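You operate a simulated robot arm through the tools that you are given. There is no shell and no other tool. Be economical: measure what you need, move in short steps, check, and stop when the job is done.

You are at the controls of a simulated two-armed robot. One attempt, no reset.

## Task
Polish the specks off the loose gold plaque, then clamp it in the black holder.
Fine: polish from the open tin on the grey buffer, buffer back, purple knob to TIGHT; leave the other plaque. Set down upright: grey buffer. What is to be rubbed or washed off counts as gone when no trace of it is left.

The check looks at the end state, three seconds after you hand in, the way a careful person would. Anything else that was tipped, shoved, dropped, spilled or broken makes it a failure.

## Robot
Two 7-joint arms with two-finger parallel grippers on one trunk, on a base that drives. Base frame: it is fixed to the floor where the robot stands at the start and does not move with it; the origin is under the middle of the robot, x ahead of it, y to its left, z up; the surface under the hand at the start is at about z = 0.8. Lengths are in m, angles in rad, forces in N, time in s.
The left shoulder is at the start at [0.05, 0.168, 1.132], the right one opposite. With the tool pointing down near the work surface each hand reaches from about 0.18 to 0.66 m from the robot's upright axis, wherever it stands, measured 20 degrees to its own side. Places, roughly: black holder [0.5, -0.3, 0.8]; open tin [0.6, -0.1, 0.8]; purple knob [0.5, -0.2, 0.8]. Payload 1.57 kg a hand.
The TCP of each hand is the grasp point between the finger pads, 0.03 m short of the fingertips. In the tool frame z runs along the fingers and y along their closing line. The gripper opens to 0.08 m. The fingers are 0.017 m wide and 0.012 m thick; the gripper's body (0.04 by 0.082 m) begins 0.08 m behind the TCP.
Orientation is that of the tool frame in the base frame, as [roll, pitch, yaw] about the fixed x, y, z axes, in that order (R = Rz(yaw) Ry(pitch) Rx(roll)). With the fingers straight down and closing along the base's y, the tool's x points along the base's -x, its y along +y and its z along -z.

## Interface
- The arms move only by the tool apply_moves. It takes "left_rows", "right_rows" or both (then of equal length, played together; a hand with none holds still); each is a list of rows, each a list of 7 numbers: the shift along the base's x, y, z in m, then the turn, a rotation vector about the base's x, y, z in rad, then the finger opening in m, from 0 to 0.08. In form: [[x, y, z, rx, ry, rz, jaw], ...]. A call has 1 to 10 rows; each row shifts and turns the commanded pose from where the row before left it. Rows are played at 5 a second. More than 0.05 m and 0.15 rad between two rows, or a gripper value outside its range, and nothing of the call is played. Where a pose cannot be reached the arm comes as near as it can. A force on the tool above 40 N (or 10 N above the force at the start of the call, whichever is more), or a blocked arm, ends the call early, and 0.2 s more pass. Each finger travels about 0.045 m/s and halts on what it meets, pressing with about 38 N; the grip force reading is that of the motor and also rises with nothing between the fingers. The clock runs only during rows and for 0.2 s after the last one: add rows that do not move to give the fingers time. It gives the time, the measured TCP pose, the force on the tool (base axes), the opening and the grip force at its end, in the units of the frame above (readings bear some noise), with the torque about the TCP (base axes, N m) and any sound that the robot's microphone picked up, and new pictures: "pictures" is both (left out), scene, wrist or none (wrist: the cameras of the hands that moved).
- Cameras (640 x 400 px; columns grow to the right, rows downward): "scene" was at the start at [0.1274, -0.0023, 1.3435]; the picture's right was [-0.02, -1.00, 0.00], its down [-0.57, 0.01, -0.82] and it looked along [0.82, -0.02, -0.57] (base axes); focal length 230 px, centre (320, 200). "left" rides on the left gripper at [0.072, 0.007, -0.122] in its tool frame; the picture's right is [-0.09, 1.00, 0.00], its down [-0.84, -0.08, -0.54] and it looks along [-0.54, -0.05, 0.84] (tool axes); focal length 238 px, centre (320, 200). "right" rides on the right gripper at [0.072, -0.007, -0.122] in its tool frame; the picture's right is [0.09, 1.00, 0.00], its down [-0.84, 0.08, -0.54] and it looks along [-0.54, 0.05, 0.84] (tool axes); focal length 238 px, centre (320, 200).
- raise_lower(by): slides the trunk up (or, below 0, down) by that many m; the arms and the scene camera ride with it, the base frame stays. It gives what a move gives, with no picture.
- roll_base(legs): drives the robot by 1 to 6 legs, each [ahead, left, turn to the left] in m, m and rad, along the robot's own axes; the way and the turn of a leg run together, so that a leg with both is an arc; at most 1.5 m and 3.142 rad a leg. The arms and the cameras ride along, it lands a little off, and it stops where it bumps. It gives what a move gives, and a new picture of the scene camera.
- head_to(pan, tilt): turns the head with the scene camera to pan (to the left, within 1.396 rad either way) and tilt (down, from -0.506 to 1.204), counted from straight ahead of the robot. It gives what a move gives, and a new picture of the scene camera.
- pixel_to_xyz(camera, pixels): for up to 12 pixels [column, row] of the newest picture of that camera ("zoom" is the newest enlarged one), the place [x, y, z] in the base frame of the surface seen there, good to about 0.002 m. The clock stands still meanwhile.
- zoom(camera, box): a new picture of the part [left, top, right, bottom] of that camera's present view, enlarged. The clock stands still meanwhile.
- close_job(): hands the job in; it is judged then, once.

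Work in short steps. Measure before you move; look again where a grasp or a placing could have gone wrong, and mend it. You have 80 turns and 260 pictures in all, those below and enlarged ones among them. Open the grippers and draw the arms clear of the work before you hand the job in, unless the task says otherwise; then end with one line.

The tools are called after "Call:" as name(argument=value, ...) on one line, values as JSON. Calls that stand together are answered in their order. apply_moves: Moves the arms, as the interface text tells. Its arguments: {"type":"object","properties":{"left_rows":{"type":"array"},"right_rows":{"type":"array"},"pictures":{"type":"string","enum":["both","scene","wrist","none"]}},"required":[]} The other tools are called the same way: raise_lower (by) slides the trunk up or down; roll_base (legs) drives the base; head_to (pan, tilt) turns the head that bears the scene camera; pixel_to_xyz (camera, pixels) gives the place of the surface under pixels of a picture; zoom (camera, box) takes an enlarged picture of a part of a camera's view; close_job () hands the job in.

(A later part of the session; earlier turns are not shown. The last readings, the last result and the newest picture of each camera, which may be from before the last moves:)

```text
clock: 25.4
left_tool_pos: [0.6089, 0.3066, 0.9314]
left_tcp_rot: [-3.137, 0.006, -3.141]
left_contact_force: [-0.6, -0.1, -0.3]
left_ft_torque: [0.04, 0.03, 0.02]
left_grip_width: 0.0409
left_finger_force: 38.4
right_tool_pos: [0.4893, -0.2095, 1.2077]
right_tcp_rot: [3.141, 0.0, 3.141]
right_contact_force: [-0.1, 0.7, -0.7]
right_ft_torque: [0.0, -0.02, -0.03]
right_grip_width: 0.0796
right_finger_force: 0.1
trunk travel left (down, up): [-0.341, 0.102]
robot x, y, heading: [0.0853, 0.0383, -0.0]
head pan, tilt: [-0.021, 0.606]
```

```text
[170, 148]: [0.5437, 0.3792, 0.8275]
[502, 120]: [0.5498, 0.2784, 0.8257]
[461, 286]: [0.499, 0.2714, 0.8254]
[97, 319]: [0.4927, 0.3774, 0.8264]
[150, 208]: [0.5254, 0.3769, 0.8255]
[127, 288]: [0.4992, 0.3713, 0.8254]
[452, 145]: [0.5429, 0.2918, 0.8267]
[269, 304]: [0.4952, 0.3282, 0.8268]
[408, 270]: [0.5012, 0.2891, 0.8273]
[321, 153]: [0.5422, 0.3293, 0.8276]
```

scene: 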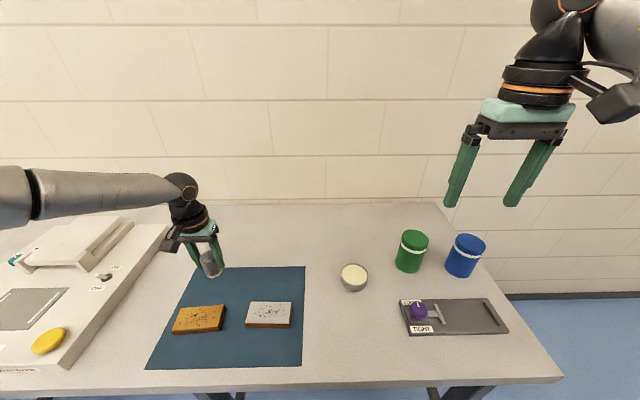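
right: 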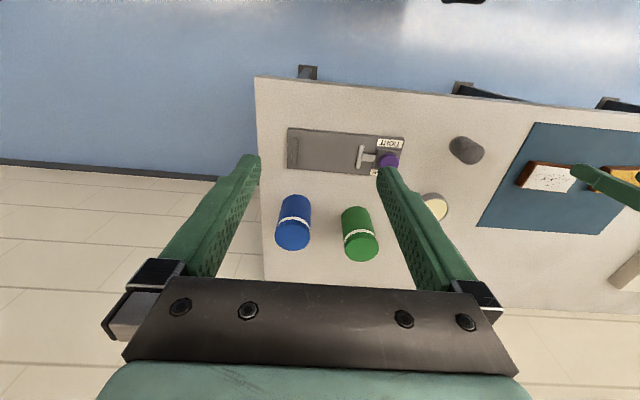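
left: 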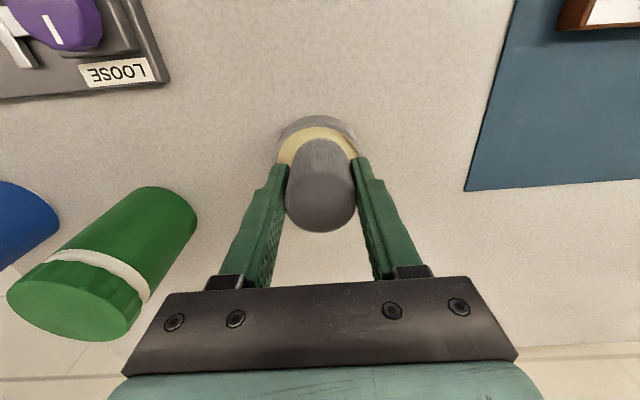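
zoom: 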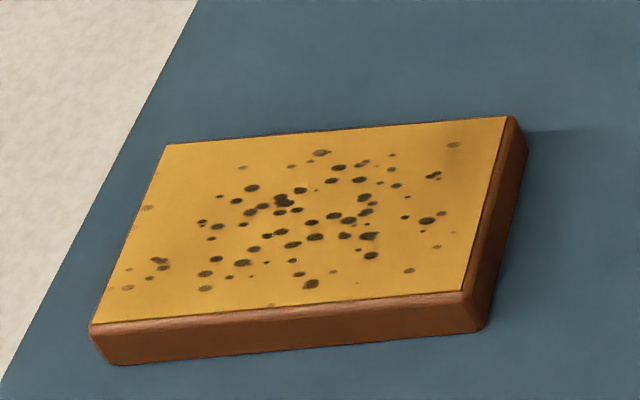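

Gold face: centre (0.521, 0.327), 0.103×0.052, z 0.8265, long axis tilted ≈0.06 rad. I lower the trunk and move above the plaque centre.

Call:
raise_lower(by=-0.04)

Call:
apply_moves(left_rows=[[0, 0, 0.01, 0, 0, 0, 0.01], [-0.029, 0.006, 0, 0, 0, 0, 0.01], [-0.029, 0.007, 0, 0, 0, 0, 0.01], [-0.029, 0.007, 0, 0, 0, 0, 0.01], [0, 0, 0, 0, 0, 0, 0.01]])

Call:
zoom(camera="scene", box=[150, 260, 270, 350])

```text
clock: 26.2
left_tool_pos: [0.6076, 0.3054, 0.8918]
left_tcp_rot: [-3.14, 0.007, -3.14]
left_contact_force: [0.9, -0.6, -0.2]
left_ft_torque: [0.0, 0.01, -0.01]
left_grip_width: 0.0406
left_finger_force: 37.7
right_tool_pos: [0.4877, -0.209, 1.1691]
right_tcp_rot: [-3.14, 0.001, 3.14]
right_contact_force: [-0.7, 0.2, 0.8]
right_ft_torque: [0.01, 0.02, -0.02]
right_grip_width: 0.0798
right_finger_force: 0.0
trunk travel left (down, up): [-0.301, 0.142]
robot x, y, heading: [0.0815, 0.0352, -0.001]
head pan, tilt: [-0.021, 0.606]
```

```text
clock: 27.4
left_tool_pos: [0.5193, 0.3271, 0.9019]
left_tcp_rot: [-3.139, 0.006, -3.141]
left_contact_force: [0.0, -0.5, 0.1]
left_ft_torque: [-0.02, -0.01, -0.06]
left_grip_width: 0.0406
left_finger_force: 38.2
right_tool_pos: [0.4898, -0.21, 1.1684]
right_tcp_rot: [3.141, 0.0, 3.139]
right_contact_force: [0.9, -0.1, 0.8]
right_ft_torque: [0.01, -0.01, 0.0]
right_grip_width: 0.0803
right_finger_force: 0.1
trunk travel left (down, up): [-0.301, 0.142]
robot x, y, heading: [0.0865, 0.0379, -0.006]
head pan, tilt: [-0.021, 0.606]
```

scene: 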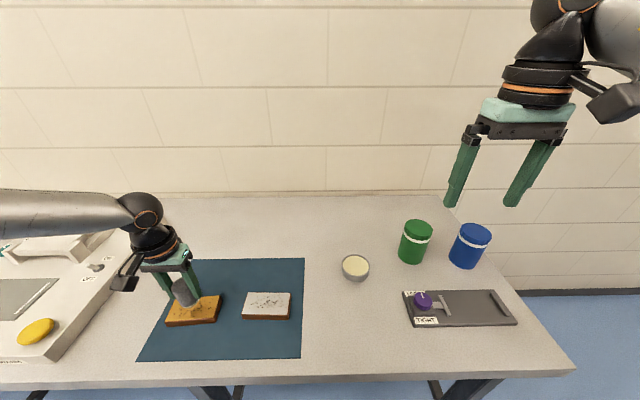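
left: 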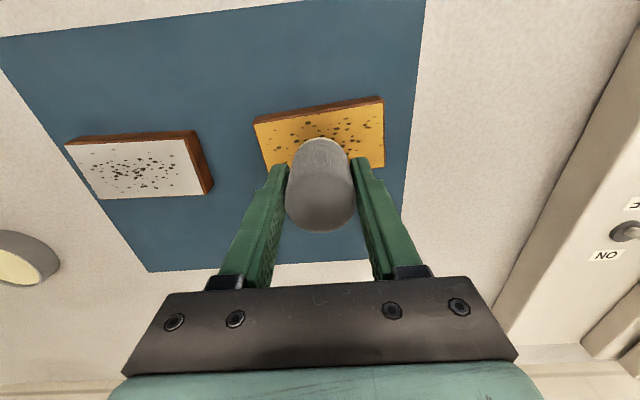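

```text
4.44 times, centred on (210, 305) of scene
```

zoom: 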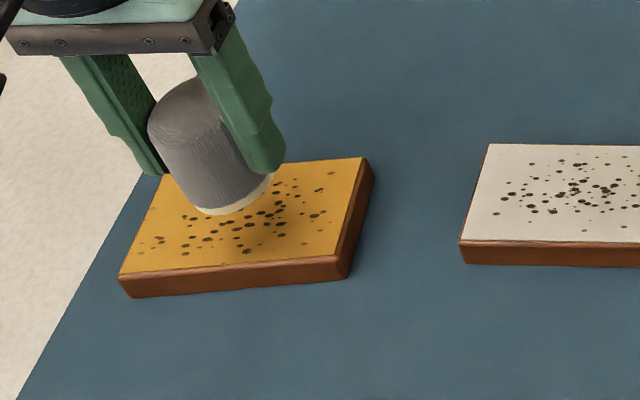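

Above the plaque centre. Descend to just above contact (expected TCP ≈0.8755), then last millimetres gently.

Call:
apply_moves(left_rows=[[0.002, 0, -0.012, 0, 0, 0, 0.01], [0, 0, -0.01, 0, 0, 0, 0.01], [0, 0, -0.003, 0, 0, 0, 0.01], [0, 0, -0.001, 0, 0, 0, 0.01], [0, 0, -0.001, 0, 0, 0, 0.01], [0, 0, 0, 0, 0, 0, 0.01]], pictures="none")

```text
clock: 28.8
left_tool_pos: [0.5237, 0.3261, 0.8755]
left_tcp_rot: [-3.139, 0.007, 3.142]
left_contact_force: [1.4, 1.3, 2.6]
left_ft_torque: [0.07, -0.04, -0.01]
left_grip_width: 0.0409
left_finger_force: 38.4
right_tool_pos: [0.4892, -0.2092, 1.1684]
right_tcp_rot: [-3.141, 0.0, 3.142]
right_contact_force: [-0.5, 0.2, 0.2]
right_ft_torque: [0.01, -0.04, -0.01]
right_grip_width: 0.08
right_finger_force: 0.0
trunk travel left (down, up): [-0.301, 0.142]
robot x, y, heading: [0.0858, 0.0367, -0.004]
head pan, tilt: [-0.021, 0.606]
```

Light contact (≈3–4 N). A small trial stroke along the plaque to see whether it cleans and whether the plaque stays put.

Call:
apply_moves(left_rows=[[-0.001, 0.015, -0.001, 0, 0, 0, 0.01], [-0.001, 0.015, 0, 0, 0, 0, 0.01], [0.001, -0.015, 0, 0, 0, 0, 0.01], [0.001, -0.015, 0, 0, 0, 0, 0.01], [0.001, -0.015, 0, 0, 0, 0, 0.01], [0.001, -0.015, 0, 0, 0, 0, 0.01], [0, 0, 0, 0, 0, 0, 0.01]])

Call:
zoom(camera="left", box=[220, 60, 420, 185])

Call:
zoom(camera="scene", box=[150, 270, 250, 340])

```text
clock: 30.4
left_tool_pos: [0.5248, 0.296, 0.8748]
left_tcp_rot: [-3.139, 0.005, -3.141]
left_contact_force: [0.6, -0.1, 0.2]
left_ft_torque: [0.01, 0.04, 0.01]
left_grip_width: 0.0408
left_finger_force: 37.9
right_tool_pos: [0.4889, -0.2093, 1.169]
right_tcp_rot: [3.142, 0.0, 3.14]
right_contact_force: [0.2, 0.8, 0.7]
right_ft_torque: [0.02, -0.05, 0.01]
right_grip_width: 0.0801
right_finger_force: 0.0
trunk travel left (down, up): [-0.301, 0.142]
robot x, y, heading: [0.0828, 0.0357, 0.001]
head pan, tilt: [-0.021, 0.606]
```

scene: 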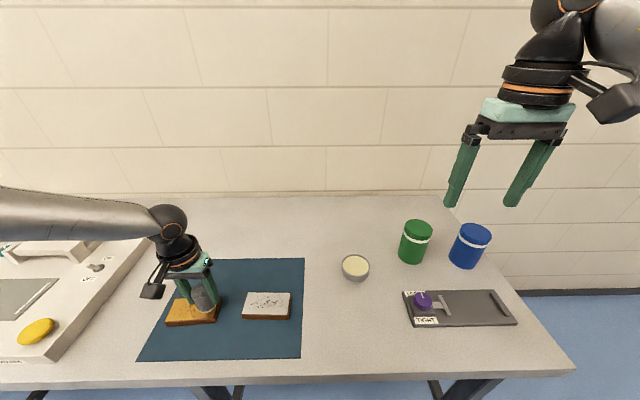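
left: 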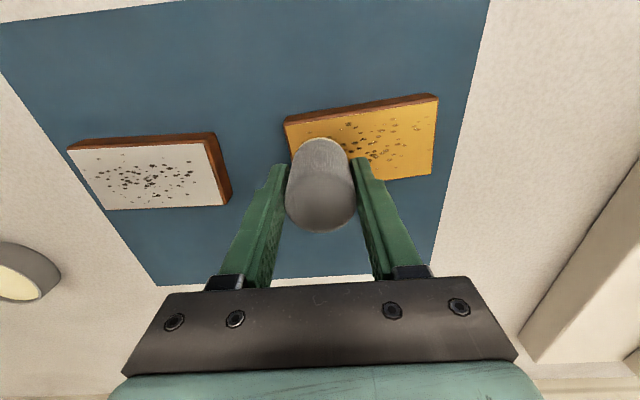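

```text
3.20 times, centred on (320, 122) of left
```

zoom: 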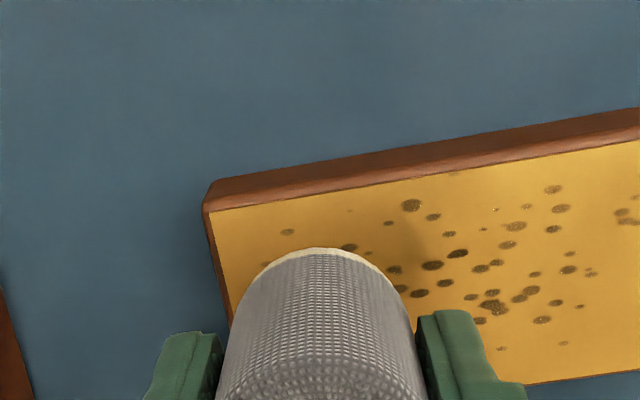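

```text
5.71 times, centred on (200, 305) of scene
```

zoom: 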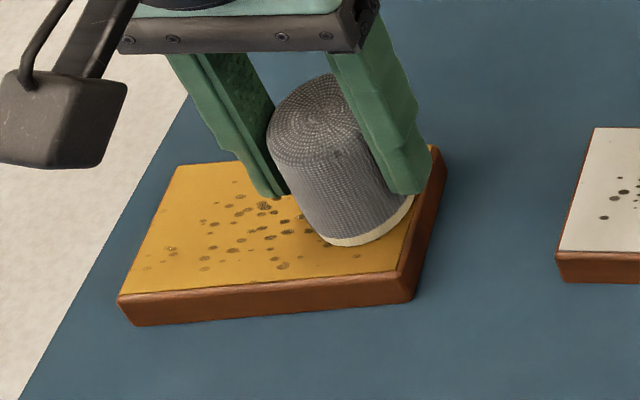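

Specks are eroding and the plaque stays put, but pressure fell to ~1 N. I press 3 mm more and raster the far edge and middle.

Call:
apply_moves(left_rows=[[0.0167, -0.01, -0.003, 0, 0, 0, 0.01], [-0.0013, 0.021, 0, 0, 0, 0, 0.01], [-0.0013, 0.021, 0, 0, 0, 0, 0.01], [-0.0013, 0.021, 0, 0, 0, 0, 0.01], [-0.0013, 0.021, 0, 0, 0, 0, 0.01], [-0.018, -0.0011, 0, 0, 0, 0, 0.01], [0.0013, -0.021, 0, 0, 0, 0, 0.01], [0.0013, -0.021, 0, 0, 0, 0, 0.01], [0.0013, -0.021, 0, 0, 0, 0, 0.01], [0.0013, -0.021, 0, 0, 0, 0, 0.01]], pictures="wrist")

Call:
zoom(camera="scene", box=[150, 270, 250, 340])

```text
clock: 32.6
left_tool_pos: [0.5241, 0.2847, 0.8738]
left_tcp_rot: [-3.14, 0.009, 3.142]
left_contact_force: [-1.7, 12.0, 30.1]
left_ft_torque: [0.75, -0.01, 0.03]
left_grip_width: 0.0406
left_finger_force: 38.1
right_tool_pos: [0.4882, -0.2091, 1.1692]
right_tcp_rot: [-3.142, 0.005, 3.139]
right_contact_force: [-0.3, -0.1, 0.0]
right_ft_torque: [0.01, -0.01, 0.03]
right_grip_width: 0.0799
right_finger_force: 0.1
trunk travel left (down, up): [-0.301, 0.142]
robot x, y, heading: [0.0848, 0.0403, 0.001]
head pan, tilt: [-0.021, 0.606]
```

left: 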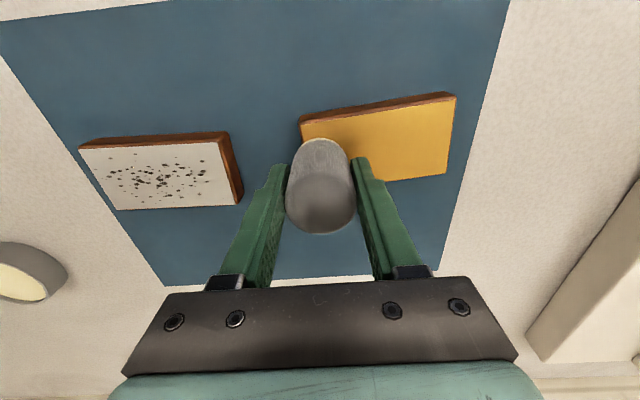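

```text
5.71 times, centred on (200, 305) of scene
```

zoom: 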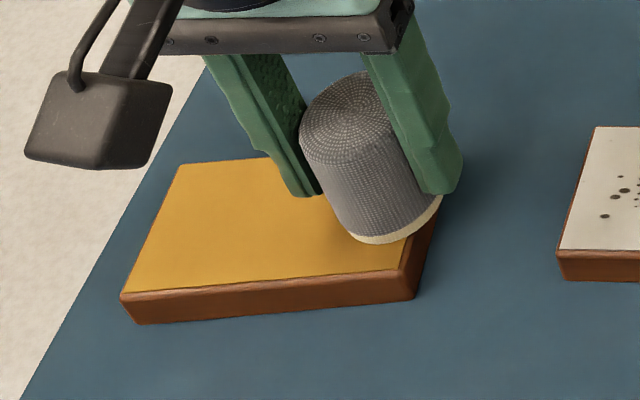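

Very effective at ~30 N. I ease 1 mm and do the near-edge pass, return along the middle, and then inspect.

Call:
apply_moves(left_rows=[[-0.016, -0.001, 0.001, 0, 0, 0, 0.01], [-0.0013, 0.021, 0, 0, 0, 0, 0.01], [-0.0013, 0.021, 0, 0, 0, 0, 0.01], [-0.0013, 0.021, 0, 0, 0, 0, 0.01], [-0.0013, 0.021, 0, 0, 0, 0, 0.01], [0.032, 0.0021, 0, 0, 0, 0, 0.01], [0.0013, -0.021, 0, 0, 0, 0, 0.01], [0.0013, -0.021, 0, 0, 0, 0, 0.01], [0.0013, -0.021, 0, 0, 0, 0, 0.01], [0.0013, -0.021, 0, 0, 0, 0, 0.01]], pictures="none")

Call:
apply_moves(left_rows=[[0, 0, 0.015, 0, 0, 0, 0.01], [0, 0, 0.03, 0, 0, 0, 0.01], [0, -0.03, 0.03, 0, 0, 0, 0.01], [0, -0.04, 0, 0, 0, 0, 0.01], [0, -0.03, 0, 0, 0, 0, 0.01]])

Call:
zoom(camera="scene", box=[155, 280, 235, 335])

Call:
zoom(camera="left", box=[360, 70, 560, 200])

```text
clock: 34.8
left_tool_pos: [0.5397, 0.2872, 0.8728]
left_tcp_rot: [-3.14, 0.01, 3.14]
left_contact_force: [-0.8, 10.9, 24.3]
left_ft_torque: [0.68, 0.05, 0.03]
left_grip_width: 0.0407
left_finger_force: 38.1
right_tool_pos: [0.4884, -0.2084, 1.1685]
right_tcp_rot: [3.141, 0.001, -3.141]
right_contact_force: [-1.3, -0.7, -1.0]
right_ft_torque: [0.02, -0.02, -0.01]
right_grip_width: 0.0801
right_finger_force: 0.1
trunk travel left (down, up): [-0.301, 0.142]
robot x, y, heading: [0.0861, 0.0358, 0.003]
head pan, tilt: [-0.021, 0.606]
```

```text
clock: 36.0
left_tool_pos: [0.5348, 0.1902, 0.9496]
left_tcp_rot: [-3.137, 0.007, -3.14]
left_contact_force: [1.1, -0.5, -0.3]
left_ft_torque: [-0.01, 0.02, 0.01]
left_grip_width: 0.0406
left_finger_force: 37.7
left hand out of reach, approached as far as the arm can: row 5
right_tool_pos: [0.4891, -0.2106, 1.1684]
right_tcp_rot: [-3.14, -0.001, 3.14]
right_contact_force: [-0.4, -0.1, 0.6]
right_ft_torque: [0.01, -0.01, 0.01]
right_grip_width: 0.08
right_finger_force: 0.1
trunk travel left (down, up): [-0.301, 0.142]
robot x, y, heading: [0.0836, 0.036, -0.002]
head pan, tilt: [-0.021, 0.606]
```

scene: 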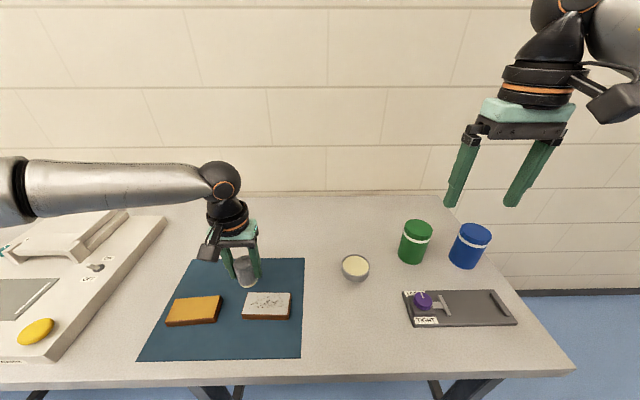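
left: 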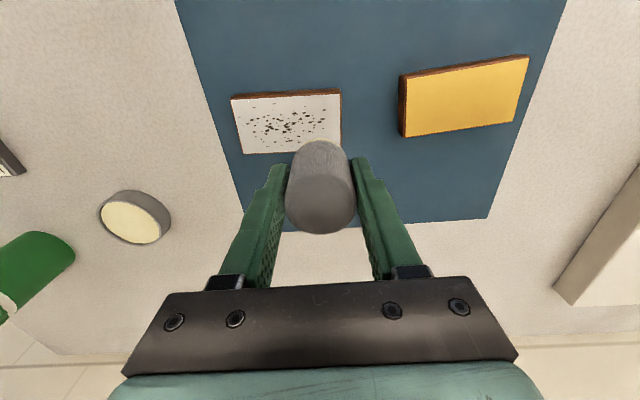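

```text
7.27 times, centred on (195, 308) of scene
```

zoom: 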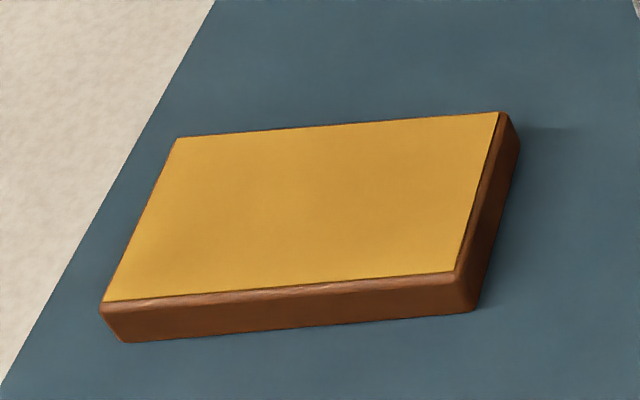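

```text
3.08 times, centred on (460, 135) of left
```

zoom: 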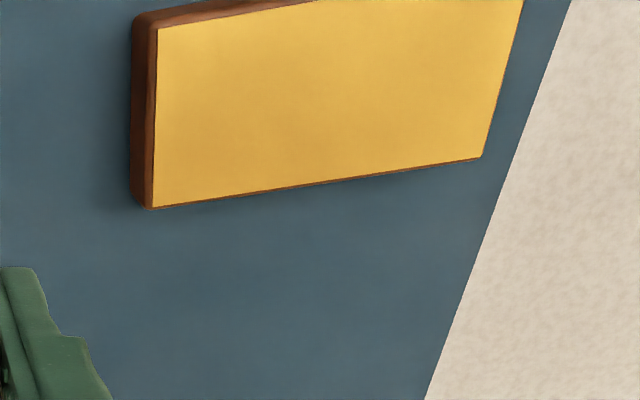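

Looks spotless. One more tight check on all corners before returning the buffer.

Call:
zoom(camera="left", box=[395, 45, 535, 140])

Call:
zoom(camera="scene", box=[164, 292, 224, 330])

Call:
pixel_to_xyz(camera="left", pixels=[[407, 78], [527, 57], [516, 122], [406, 136], [464, 97]])

```text
4.21 times, centred on (465, 92) of left
```

zoom: 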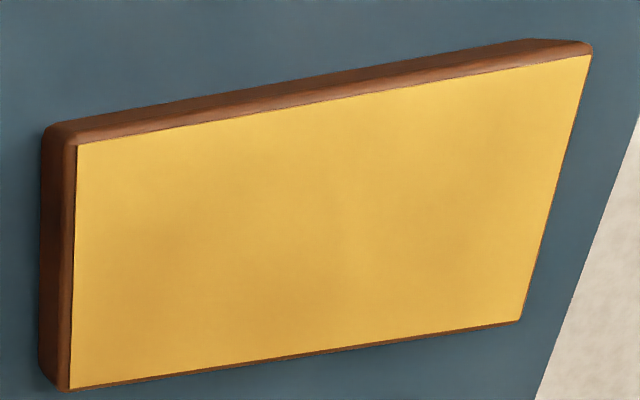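

```text
10.53 times, centred on (194, 311) of scene
```

zoom: 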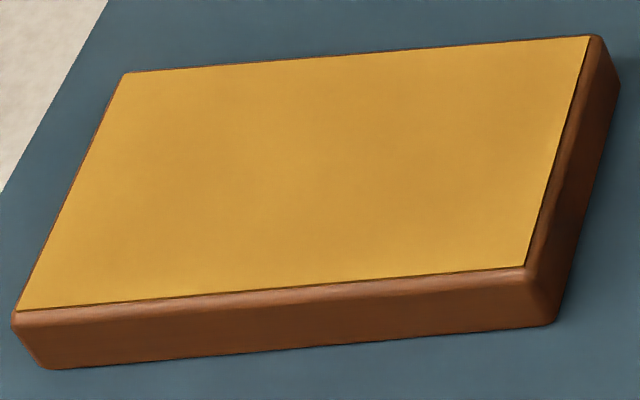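

```text
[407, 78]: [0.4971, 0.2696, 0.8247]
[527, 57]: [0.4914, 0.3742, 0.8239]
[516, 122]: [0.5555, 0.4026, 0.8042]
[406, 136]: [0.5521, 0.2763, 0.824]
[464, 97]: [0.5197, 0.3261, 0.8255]
```

The face is spotless. I drive back right with the buffer to its standing place.

Call:
roll_base(legs=[[-0.036, -0.37, 0]])

```text
clock: 39.7
left_tool_pos: [0.4982, -0.1751, 0.9487]
left_tcp_rot: [-3.137, 0.006, -3.141]
left_contact_force: [-0.1, -0.6, -0.6]
left_ft_torque: [0.04, 0.0, 0.01]
left_grip_width: 0.0406
left_finger_force: 38.5
right_tool_pos: [0.4526, -0.5734, 1.1687]
right_tcp_rot: [3.141, 0.001, 3.139]
right_contact_force: [-0.6, 0.2, 0.1]
right_ft_torque: [-0.04, 0.0, -0.01]
right_grip_width: 0.0801
right_finger_force: 0.0
trunk travel left (down, up): [-0.301, 0.142]
robot x, y, heading: [0.0508, -0.3282, -0.003]
head pan, tilt: [-0.021, 0.606]
```

scene: 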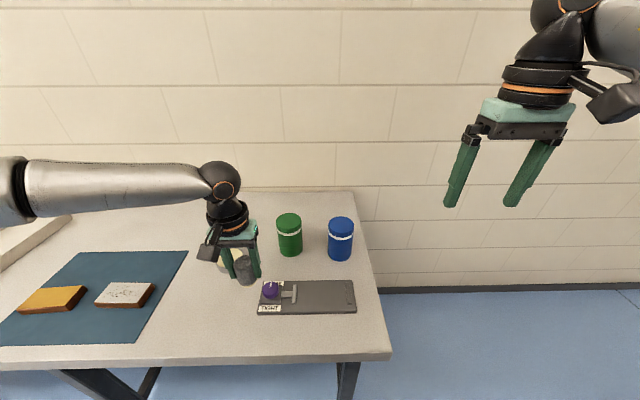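

Move over the original spot (0.479, −0.065) and descend to just above the table.

Call:
apply_moves(left_rows=[[-0.006, 0.037, 0, 0, 0, 0, 0.01], [-0.007, 0.037, 0, 0, 0, 0, 0.01], [-0.007, 0.037, -0.03, 0, 0, 0, 0.01], [0, 0, -0.03, 0, 0, 0, 0.01], [0, 0, -0.03, 0, 0, 0, 0.01], [0, 0, -0.006, 0, 0, 0, 0.01], [0, 0, -0.002, 0, 0, 0, 0.01], [0, 0, 0, 0, 0, 0, 0.01]])

Call:
zoom(camera="scene", box=[150, 250, 250, 330])

```text
clock: 41.5
left_tool_pos: [0.4793, -0.0629, 0.8515]
left_tcp_rot: [-3.136, 0.008, 3.141]
left_contact_force: [-0.5, -0.6, -0.3]
left_ft_torque: [-0.01, 0.0, 0.02]
left_grip_width: 0.0406
left_finger_force: 37.9
right_tool_pos: [0.4528, -0.5736, 1.1695]
right_tcp_rot: [-3.141, -0.001, 3.14]
right_contact_force: [-0.6, 0.0, 0.3]
right_ft_torque: [-0.02, 0.03, 0.0]
right_grip_width: 0.0802
right_finger_force: 0.1
trunk travel left (down, up): [-0.301, 0.142]
robot x, y, heading: [0.0471, -0.3256, -0.004]
head pan, tilt: [-0.021, 0.606]
```

scene: 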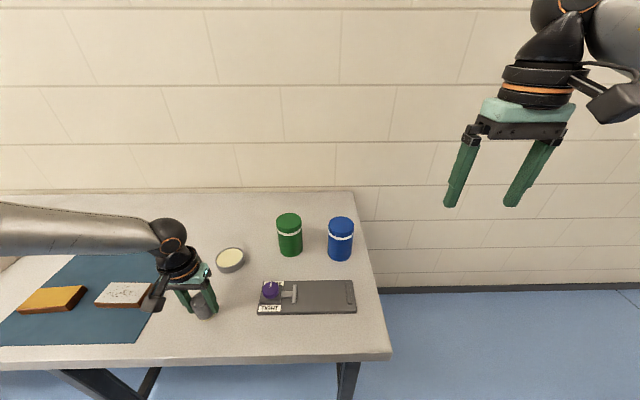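
left: 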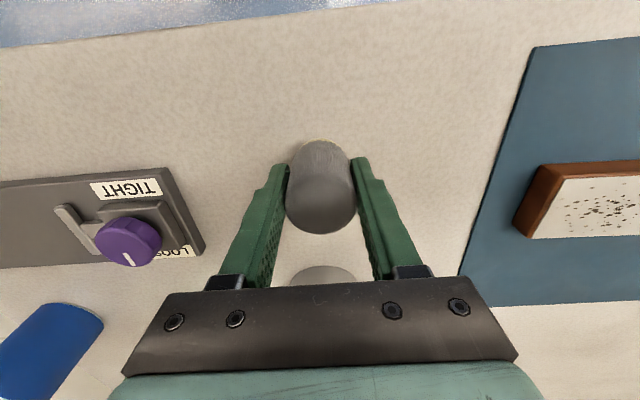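

```text
5.00 times, centred on (200, 290) of scene
```

zoom: 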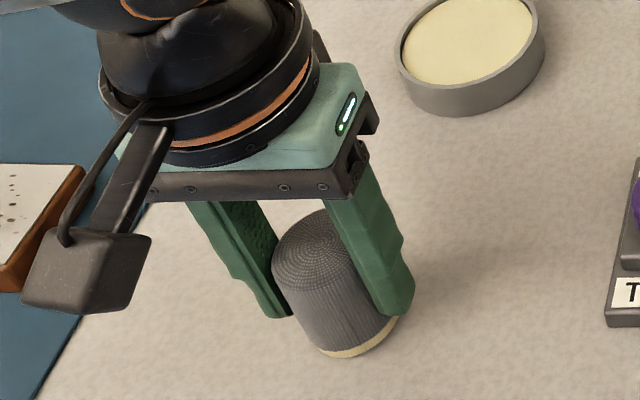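

Millimetres above the table. I lower 1 mm at a time until contact.

Call:
apply_moves(left_rows=[[0, -0.001, -0.001, 0, 0, 0, 0.01], [0, 0, -0.001, 0, 0, 0, 0.01], [0, 0, -0.001, 0, 0, 0, 0.01], [0, 0, 0, 0, 0, 0, 0.01]], pictures="none")

```text
clock: 42.5
left_tool_pos: [0.4814, -0.0649, 0.8485]
left_tcp_rot: [-3.137, 0.008, -3.141]
left_contact_force: [-1.0, -0.6, 3.1]
left_ft_torque: [-0.01, 0.03, -0.01]
left_grip_width: 0.0407
left_finger_force: 38.3
right_tool_pos: [0.4526, -0.5724, 1.1682]
right_tcp_rot: [3.14, 0.001, 3.14]
right_contact_force: [-0.8, -0.4, 0.4]
right_ft_torque: [0.03, 0.01, -0.02]
right_grip_width: 0.0799
right_finger_force: 0.1
trunk travel left (down, up): [-0.301, 0.142]
robot x, y, heading: [0.0472, -0.327, 0.002]
head pan, tilt: [-0.021, 0.606]
```

Contact felt (≈4 N). I open and rise straight up.

Call:
apply_moves(left_rows=[[0, 0, 0, 0, 0, 0, 0.05], [0, 0, 0, 0, 0, 0, 0.075], [0, 0, 0, 0, 0, 0, 0.08], [0, 0, 0, 0, 0, 0, 0.08], [0, 0, 0.03, 0, 0, 0, 0.08], [0, 0, 0.04, 0, 0, 0, 0.08], [0, 0, 0.04, 0, 0, 0, 0.08], [0, 0, 0, 0, 0, 0, 0.08]])

Call:
zoom(camera="scene", box=[150, 230, 270, 330])

```text
clock: 44.3
left_tool_pos: [0.4817, -0.0651, 0.9602]
left_tcp_rot: [-3.137, 0.006, -3.141]
left_contact_force: [-0.6, -0.3, 0.0]
left_ft_torque: [0.01, -0.02, 0.02]
left_grip_width: 0.08
left_finger_force: 0.0
right_tool_pos: [0.4514, -0.5723, 1.1693]
right_tcp_rot: [-3.14, 0.0, 3.141]
right_contact_force: [0.4, 0.2, 0.1]
right_ft_torque: [0.01, 0.02, 0.03]
right_grip_width: 0.0799
right_finger_force: 0.0
trunk travel left (down, up): [-0.301, 0.142]
robot x, y, heading: [0.0468, -0.3266, -0.0]
head pan, tilt: [-0.021, 0.606]
```

scene: 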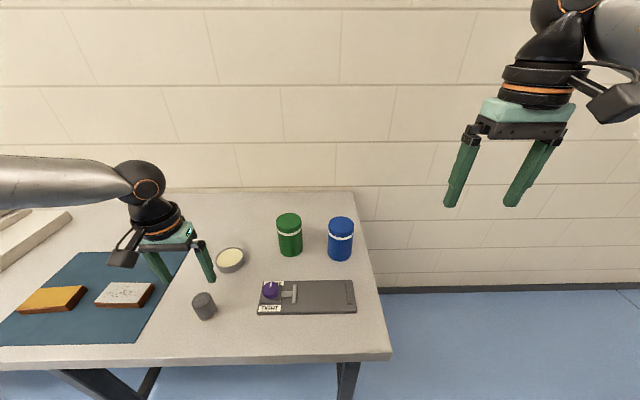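
left: 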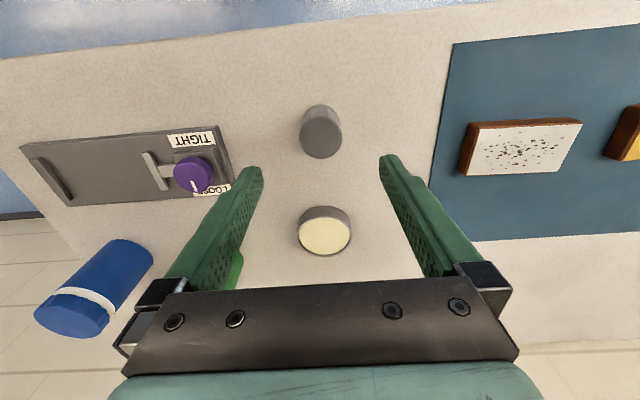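

```text
4.00 times, centred on (210, 280) of scene
```

zoom: 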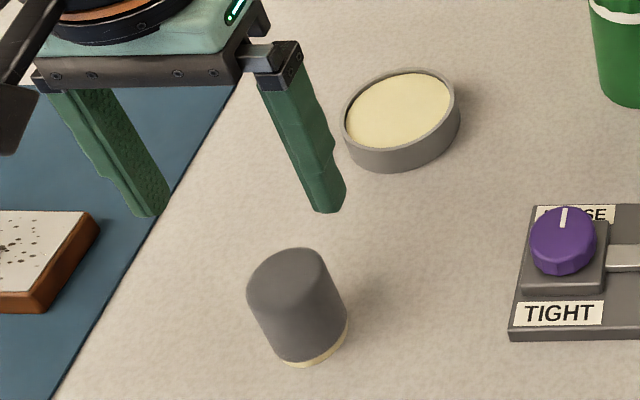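

Buffer stands upright in its place. I drive back to the gold plaque to pick it up.

Call:
roll_base(legs=[[0.03, 0.375, 0]])

Call:
apply_moves(left_rows=[[0, 0, 0, 0, 0, -0.15, 0.08], [0, 0, 0, 0, 0, -0.15, 0.08], [0, 0, 0, 0, 0, -0.15, 0.08], [0, 0, 0, 0, 0, -0.15, 0.08], [0, 0, 0, 0, 0, -0.15, 0.08], [0, 0, 0, 0, 0, -0.15, 0.08], [0, 0, 0, 0, 0, -0.15, 0.08], [0, 0, 0, 0, 0, -0.15, 0.08], [0, 0, 0, 0, 0, -0.15, 0.08], [0, 0, 0, 0, 0, -0.15, 0.08]])

```text
clock: 48.2
left_tool_pos: [0.514, 0.3038, 0.959]
left_tcp_rot: [-3.135, 0.007, 3.135]
left_contact_force: [-0.2, -0.9, -0.2]
left_ft_torque: [0.0, -0.01, 0.0]
left_grip_width: 0.0801
left_finger_force: 0.2
right_tool_pos: [0.4831, -0.2029, 1.1685]
right_tcp_rot: [-3.141, 0.0, 3.136]
right_contact_force: [-0.8, 1.3, -0.4]
right_ft_torque: [-0.01, 0.04, 0.04]
right_grip_width: 0.0798
right_finger_force: 0.1
trunk travel left (down, up): [-0.301, 0.142]
robot x, y, heading: [0.0778, 0.0456, -0.004]
head pan, tilt: [-0.021, 0.606]
```

scene: 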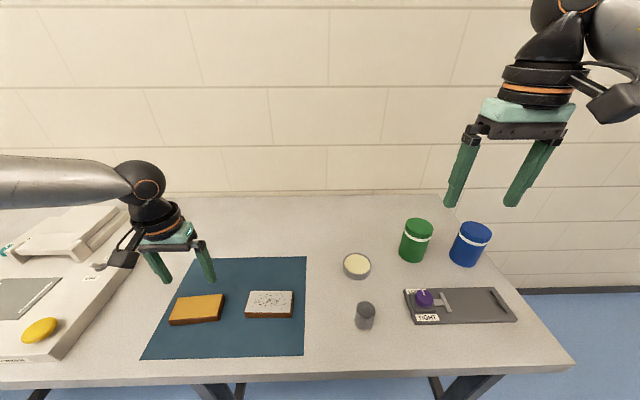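

```text
clock: 50.4
left_tool_pos: [0.5142, 0.3045, 0.9596]
left_tcp_rot: [-3.137, 0.006, 1.633]
left_contact_force: [0.6, -0.2, 0.0]
left_ft_torque: [-0.02, 0.0, 0.03]
left_grip_width: 0.08
left_finger_force: 0.0
right_tool_pos: [0.483, -0.2026, 1.1694]
right_tcp_rot: [-3.142, 0.0, 3.136]
right_contact_force: [0.1, 0.3, 0.0]
right_ft_torque: [0.01, -0.02, -0.01]
right_grip_width: 0.0801
right_finger_force: 0.1
trunk travel left (down, up): [-0.301, 0.142]
robot x, y, heading: [0.0806, 0.0447, -0.005]
head pan, tilt: [-0.021, 0.606]
```

scene: 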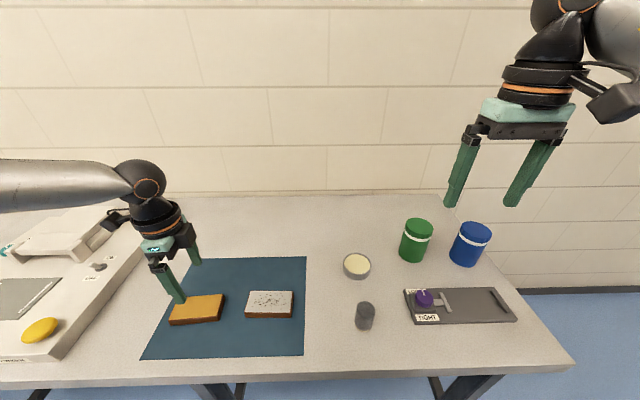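
left: 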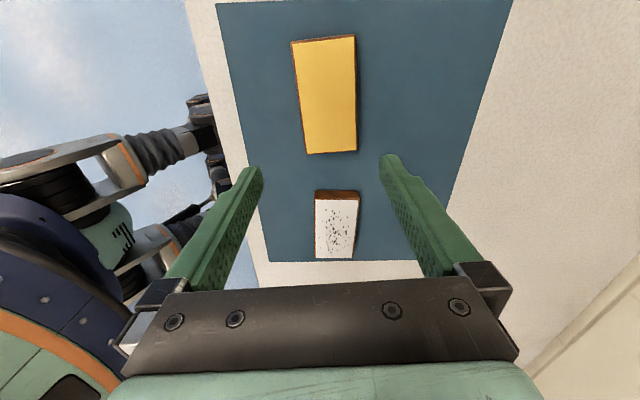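

Yaw 1.633 matches the plaque's cross axis. I shift over the centre (0.522, 0.325) and descend to z≈0.865 for a check.

Call:
apply_moves(left_rows=[[0.008, 0.021, 0, 0, 0, 0, 0.08], [0, 0, -0.03, 0, 0, 0, 0.08], [0, 0, -0.03, 0, 0, 0, 0.08], [0, 0, -0.03, 0, 0, 0, 0.08], [0, 0, 0, 0, 0, 0, 0.08]])

Call:
zoom(camera="scene", box=[140, 260, 260, 340])

```text
clock: 51.6
left_tool_pos: [0.5206, 0.3259, 0.8682]
left_tcp_rot: [-3.136, 0.009, 1.637]
left_contact_force: [0.2, 0.8, -0.3]
left_ft_torque: [0.02, -0.02, 0.01]
left_grip_width: 0.0798
left_finger_force: 0.1
right_tool_pos: [0.4827, -0.2038, 1.169]
right_tcp_rot: [-3.141, 0.0, 3.137]
right_contact_force: [0.6, -0.1, -0.6]
right_ft_torque: [0.02, 0.0, 0.01]
right_grip_width: 0.0803
right_finger_force: 0.0
trunk travel left (down, up): [-0.301, 0.142]
robot x, y, heading: [0.0788, 0.0455, -0.005]
head pan, tilt: [-0.021, 0.606]
```

scene: 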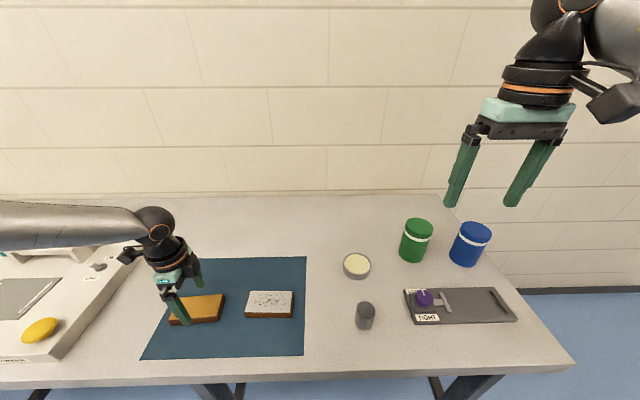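
left: 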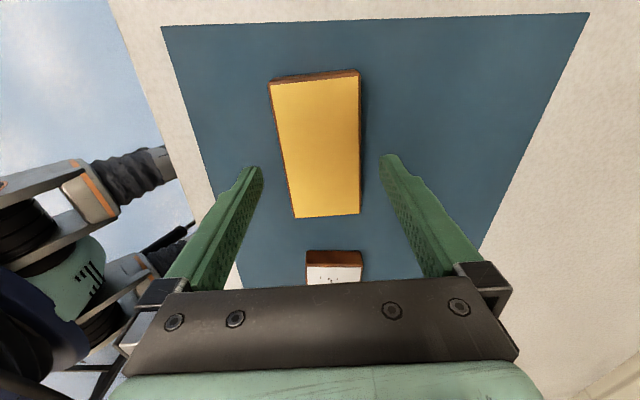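

```text
5.00 times, centred on (200, 300) of scene
```

zoom: 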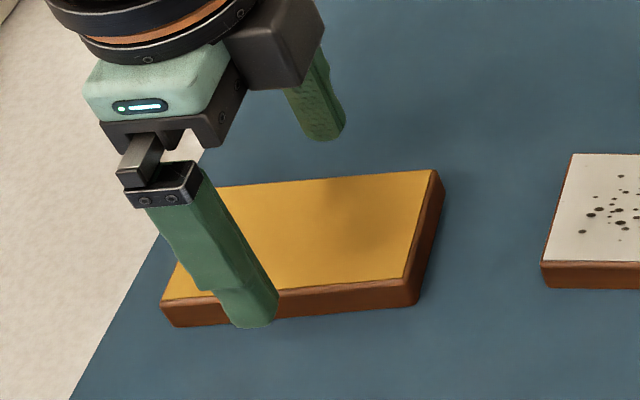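

Fingers straddle the plaque. I descend to z≈0.837 and close, leaving time for grip.

Call:
apply_moves(left_rows=[[0.001, 0, -0.02, 0, 0, 0, 0.08], [0, 0, -0.0105, 0, 0, 0, 0.08], [0, 0, 0, 0, 0, 0, 0.08], [0, 0, 0, 0, 0, 0, 0.06], [0, 0, 0, 0, 0, 0, 0.05], [0, 0, 0, 0, 0, 0, 0.04], [0, 0, 0, 0, 0, 0, 0.03], [0, 0, 0, 0, 0, 0, 0.03]], pictures="wrist")

Call:
zoom(camera="scene", box=[140, 260, 260, 340])

```text
clock: 53.4
left_tool_pos: [0.5233, 0.3259, 0.8389]
left_tcp_rot: [-3.137, 0.007, 1.638]
left_contact_force: [-0.5, 0.2, -0.1]
left_ft_torque: [0.07, -0.03, -0.02]
left_grip_width: 0.0592
left_finger_force: 38.2
right_tool_pos: [0.4837, -0.2038, 1.1685]
right_tcp_rot: [3.138, 0.001, 3.136]
right_contact_force: [-0.7, 0.5, 0.2]
right_ft_torque: [0.01, -0.01, -0.02]
right_grip_width: 0.08
right_finger_force: 0.1
trunk travel left (down, up): [-0.301, 0.142]
robot x, y, heading: [0.0826, 0.0442, -0.005]
head pan, tilt: [-0.021, 0.606]
```

left: 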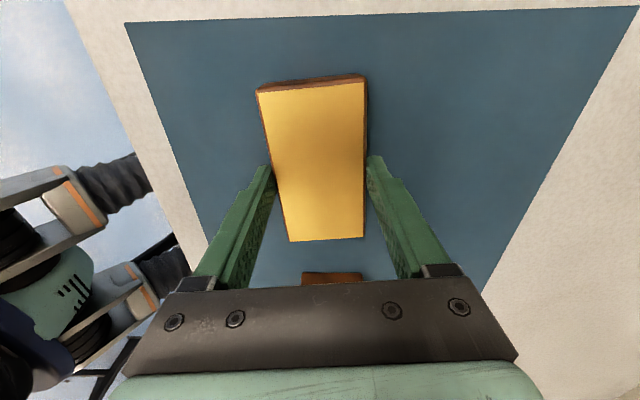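

```text
5.00 times, centred on (200, 300) of scene
```

zoom: 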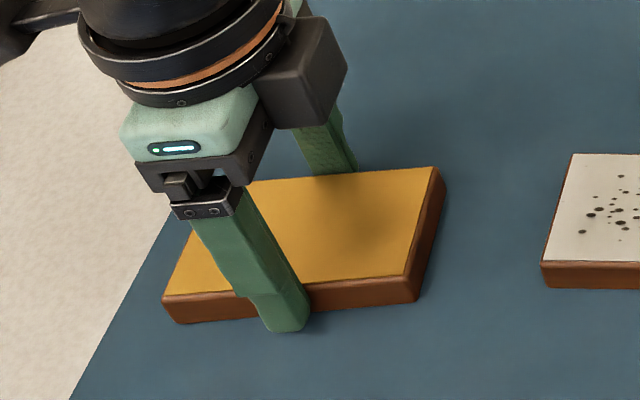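

Gripped (0.059). I lift, straighten yaw, and check the plaque hangs level.

Call:
apply_moves(left_rows=[[0, 0, 0.02, 0, 0, 0, 0.03], [0, 0, 0.03, 0, 0, 0, 0.03], [0, 0, 0.03, 0, 0, -0.065, 0.03], [0, 0, 0.04, 0, 0, 0, 0.03], [0, 0, 0, 0, 0, 0, 0.03]])

Call:
zoom(camera="scene", box=[120, 230, 280, 340])

```text
clock: 54.6
left_tool_pos: [0.5261, 0.3264, 0.9584]
left_tcp_rot: [-3.133, 0.009, 1.572]
left_contact_force: [0.4, -0.2, -1.3]
left_ft_torque: [-0.02, -0.01, 0.01]
left_grip_width: 0.0592
left_finger_force: 38.1
right_tool_pos: [0.4828, -0.203, 1.1684]
right_tcp_rot: [3.141, -0.001, 3.136]
right_contact_force: [0.3, -0.2, 0.0]
right_ft_torque: [0.0, 0.01, 0.0]
right_grip_width: 0.0799
right_finger_force: 0.0
trunk travel left (down, up): [-0.301, 0.142]
robot x, y, heading: [0.0805, 0.0458, -0.0]
head pan, tilt: [-0.021, 0.606]
```

scene: 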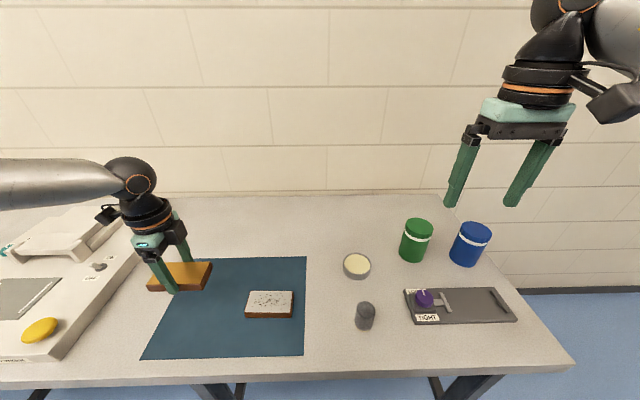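
left: 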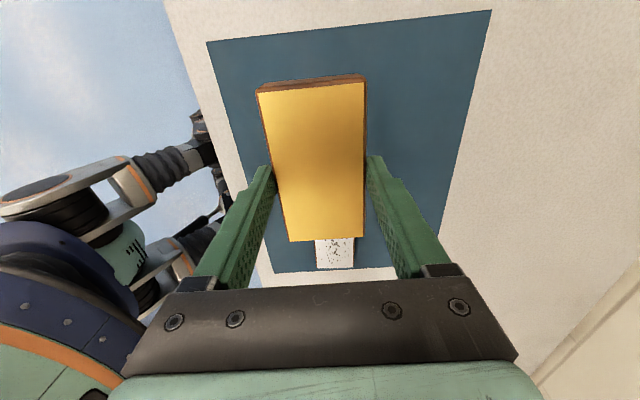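

```text
3.64 times, centred on (200, 285) of scene
```

zoom: 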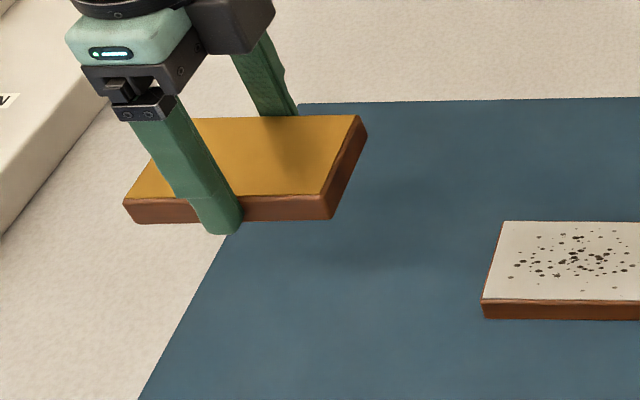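

Level and secure. I drive right 0.672 so the plaque hangs above the holder.

Call:
roll_base(legs=[[-0.008, -0.672, 0]])

Call:
zoom(camera="scene", box=[120, 220, 300, 340])

```text
clock: 60.8
left_tool_pos: [0.5137, -0.3346, 0.9584]
left_tcp_rot: [-3.136, 0.008, 1.57]
left_contact_force: [0.0, -1.2, -1.5]
left_ft_torque: [-0.02, 0.03, 0.03]
left_grip_width: 0.0594
left_finger_force: 38.0
right_tool_pos: [0.4711, -0.8651, 1.1676]
right_tcp_rot: [-3.141, 0.001, 3.135]
right_contact_force: [-0.4, 0.5, -0.2]
right_ft_torque: [-0.02, -0.01, 0.0]
right_grip_width: 0.08
right_finger_force: 0.0
trunk travel left (down, up): [-0.301, 0.142]
robot x, y, heading: [0.0724, -0.6163, -0.004]
head pan, tilt: [-0.021, 0.606]
```

scene: 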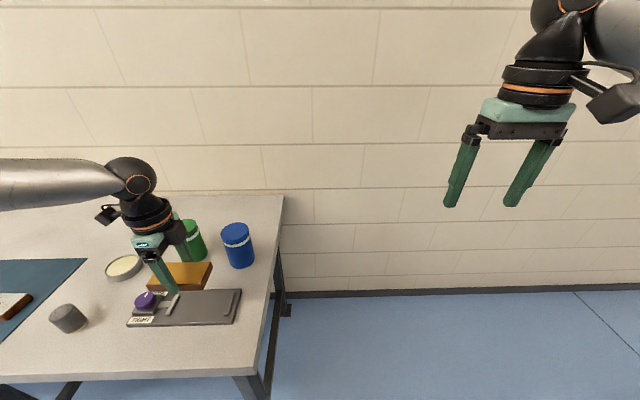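

```text
3.33 times, centred on (210, 280) of scene
```

zoom: 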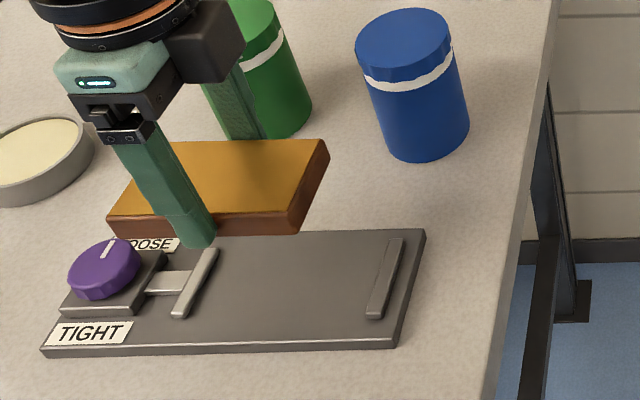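

Hand over the holder. I measure the bars, plate edges and held plaque edges from this closer view.

Call:
pixel_to_xyz(camera="zoom", pixels=[[211, 254], [181, 312], [394, 244], [374, 312], [382, 312], [401, 244], [50, 344], [392, 341], [420, 233], [300, 290], [190, 312], [368, 300]])

Call:
pixel_to_xyz(camera="zoom", pixels=[[325, 144], [293, 214], [110, 217], [145, 160], [295, 228], [260, 180]])

```text
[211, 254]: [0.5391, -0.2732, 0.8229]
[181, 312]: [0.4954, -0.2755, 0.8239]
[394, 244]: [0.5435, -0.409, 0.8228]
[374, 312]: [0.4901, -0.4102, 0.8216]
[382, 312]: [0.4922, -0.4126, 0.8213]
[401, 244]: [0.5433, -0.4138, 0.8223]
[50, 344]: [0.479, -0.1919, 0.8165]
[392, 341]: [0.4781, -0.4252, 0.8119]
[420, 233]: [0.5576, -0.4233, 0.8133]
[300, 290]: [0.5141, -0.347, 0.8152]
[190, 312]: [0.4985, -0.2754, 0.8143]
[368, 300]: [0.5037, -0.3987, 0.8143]
```

```text
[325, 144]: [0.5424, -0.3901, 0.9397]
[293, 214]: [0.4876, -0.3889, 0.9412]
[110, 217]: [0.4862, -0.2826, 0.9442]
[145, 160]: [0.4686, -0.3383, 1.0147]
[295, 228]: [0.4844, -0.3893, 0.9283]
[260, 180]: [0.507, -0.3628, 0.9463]
```

Gap is y≈−0.277…−0.404; plaque centre −0.336 now. I aim for centre y −0.345, x 0.517, and descend to ≈5 mm above the plate.

Call:
apply_moves(left_rows=[[0.003, -0.009, 0, 0, 0, 0, 0.03], [0, 0, -0.03, 0, 0, 0, 0.03], [0, 0, -0.03, 0, 0, 0, 0.03], [0, 0, -0.03, 0, 0, 0, 0.03], [0, 0, -0.01, 0, 0, 0, 0.03], [0, 0, 0, 0, 0, 0, 0.03]])

Call:
zoom(camera="scene", box=[110, 250, 260, 340])

Call:
zoom(camera="left", box=[220, 40, 420, 250])

```text
clock: 62.2
left_tool_pos: [0.5154, -0.3451, 0.8561]
left_tcp_rot: [-3.137, 0.007, 1.572]
left_contact_force: [0.1, 1.0, -2.3]
left_ft_torque: [0.01, 0.0, -0.02]
left_grip_width: 0.0589
left_finger_force: 38.0
right_tool_pos: [0.4704, -0.8645, 1.1681]
right_tcp_rot: [-3.141, 0.0, 3.133]
right_contact_force: [0.2, 0.2, -0.7]
right_ft_torque: [0.01, 0.02, 0.0]
right_grip_width: 0.08
right_finger_force: 0.0
trunk travel left (down, up): [-0.301, 0.142]
robot x, y, heading: [0.0716, -0.6147, -0.005]
head pan, tilt: [-0.021, 0.606]
```

scene: 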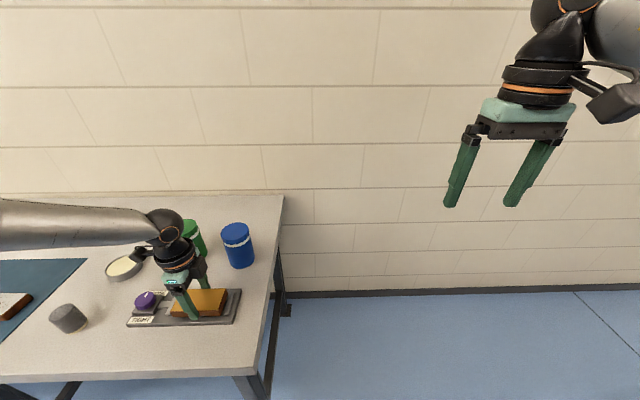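
left: 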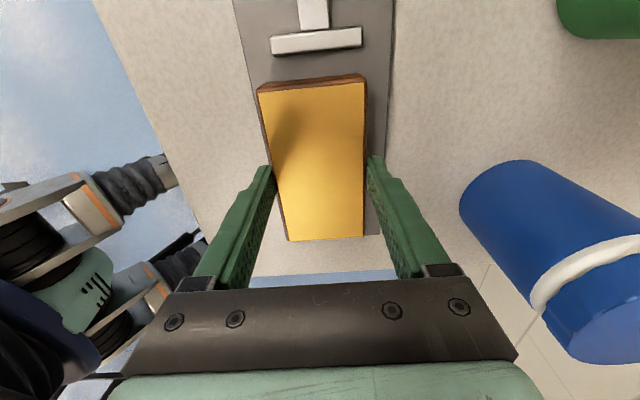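

```text
4.27 times, centred on (185, 295) of scene
```

zoom: 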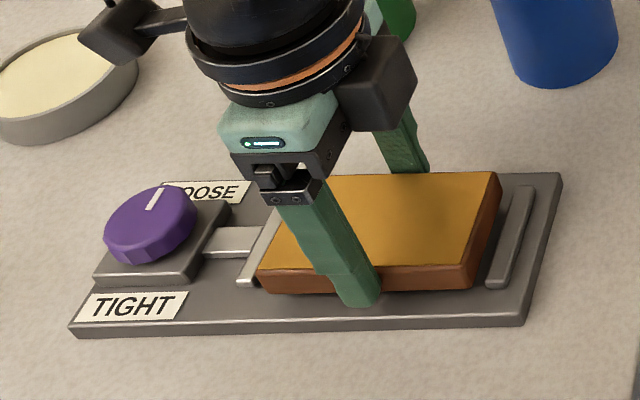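

```text
1.90 times, centred on (320, 145) of left
```

zoom: 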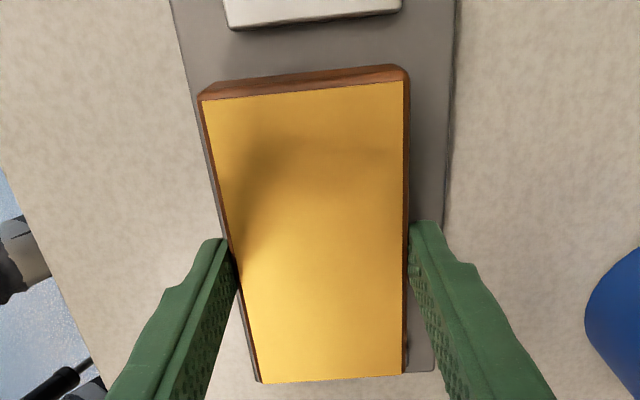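

Aligned between the bars with a small gap on the fixed side. I lower to contact in millimetres.

Call:
apply_moves(left_rows=[[0.001, 0, -0.003, 0, 0, 0, 0.03], [0, 0, -0.001, 0, 0, 0, 0.03], [0, 0, -0.001, 0, 0, 0, 0.03], [0, 0, 0, 0, 0, 0, 0.03]], pictures="none")

Call:
zoom(camera="scene", box=[110, 250, 260, 340])

```text
clock: 63.2
left_tool_pos: [0.5176, -0.344, 0.8524]
left_tcp_rot: [-3.138, 0.006, 1.569]
left_contact_force: [0.5, 0.0, -1.6]
left_ft_torque: [0.01, 0.01, -0.02]
left_grip_width: 0.0592
left_finger_force: 37.9
right_tool_pos: [0.4689, -0.8647, 1.1683]
right_tcp_rot: [-3.141, 0.0, 3.133]
right_contact_force: [0.3, -0.9, 0.3]
right_ft_torque: [0.01, -0.01, -0.01]
right_grip_width: 0.0801
right_finger_force: 0.1
trunk travel left (down, up): [-0.301, 0.142]
robot x, y, heading: [0.0656, -0.6133, -0.014]
head pan, tilt: [-0.021, 0.606]
```

```text
4.27 times, centred on (185, 295) of scene
```

zoom: 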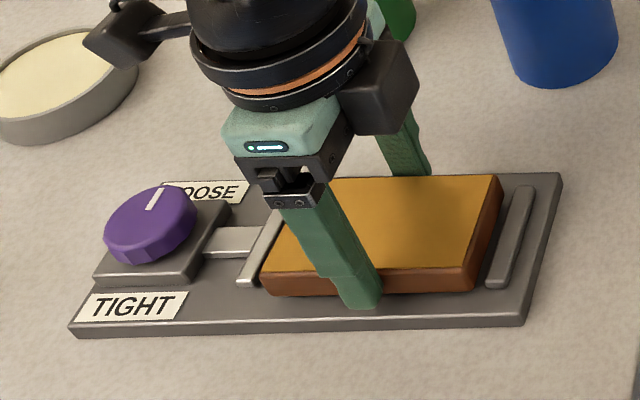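

Not touching yet; a few more 1 mm steps until a contact force shows.

Call:
apply_moves(left_rows=[[0, 0, -0.001, 0, 0, 0, 0.03], [0, 0, -0.001, 0, 0, 0, 0.03], [0, 0, -0.001, 0, 0, 0, 0.03], [0, 0, 0, 0, 0, 0, 0.03]], pictures="none")

```text
clock: 64.2
left_tool_pos: [0.5171, -0.3441, 0.8501]
left_tcp_rot: [-3.137, 0.007, 1.571]
left_contact_force: [0.7, 0.2, -1.6]
left_ft_torque: [-0.02, -0.02, -0.01]
left_grip_width: 0.0592
left_finger_force: 37.7
right_tool_pos: [0.4694, -0.8654, 1.1678]
right_tcp_rot: [-3.141, -0.002, 3.133]
right_contact_force: [-0.5, 1.6, -0.1]
right_ft_torque: [0.0, -0.02, -0.01]
right_grip_width: 0.0798
right_finger_force: 0.1
trunk travel left (down, up): [-0.301, 0.142]
robot x, y, heading: [0.066, -0.618, -0.002]
head pan, tilt: [-0.021, 0.606]
```

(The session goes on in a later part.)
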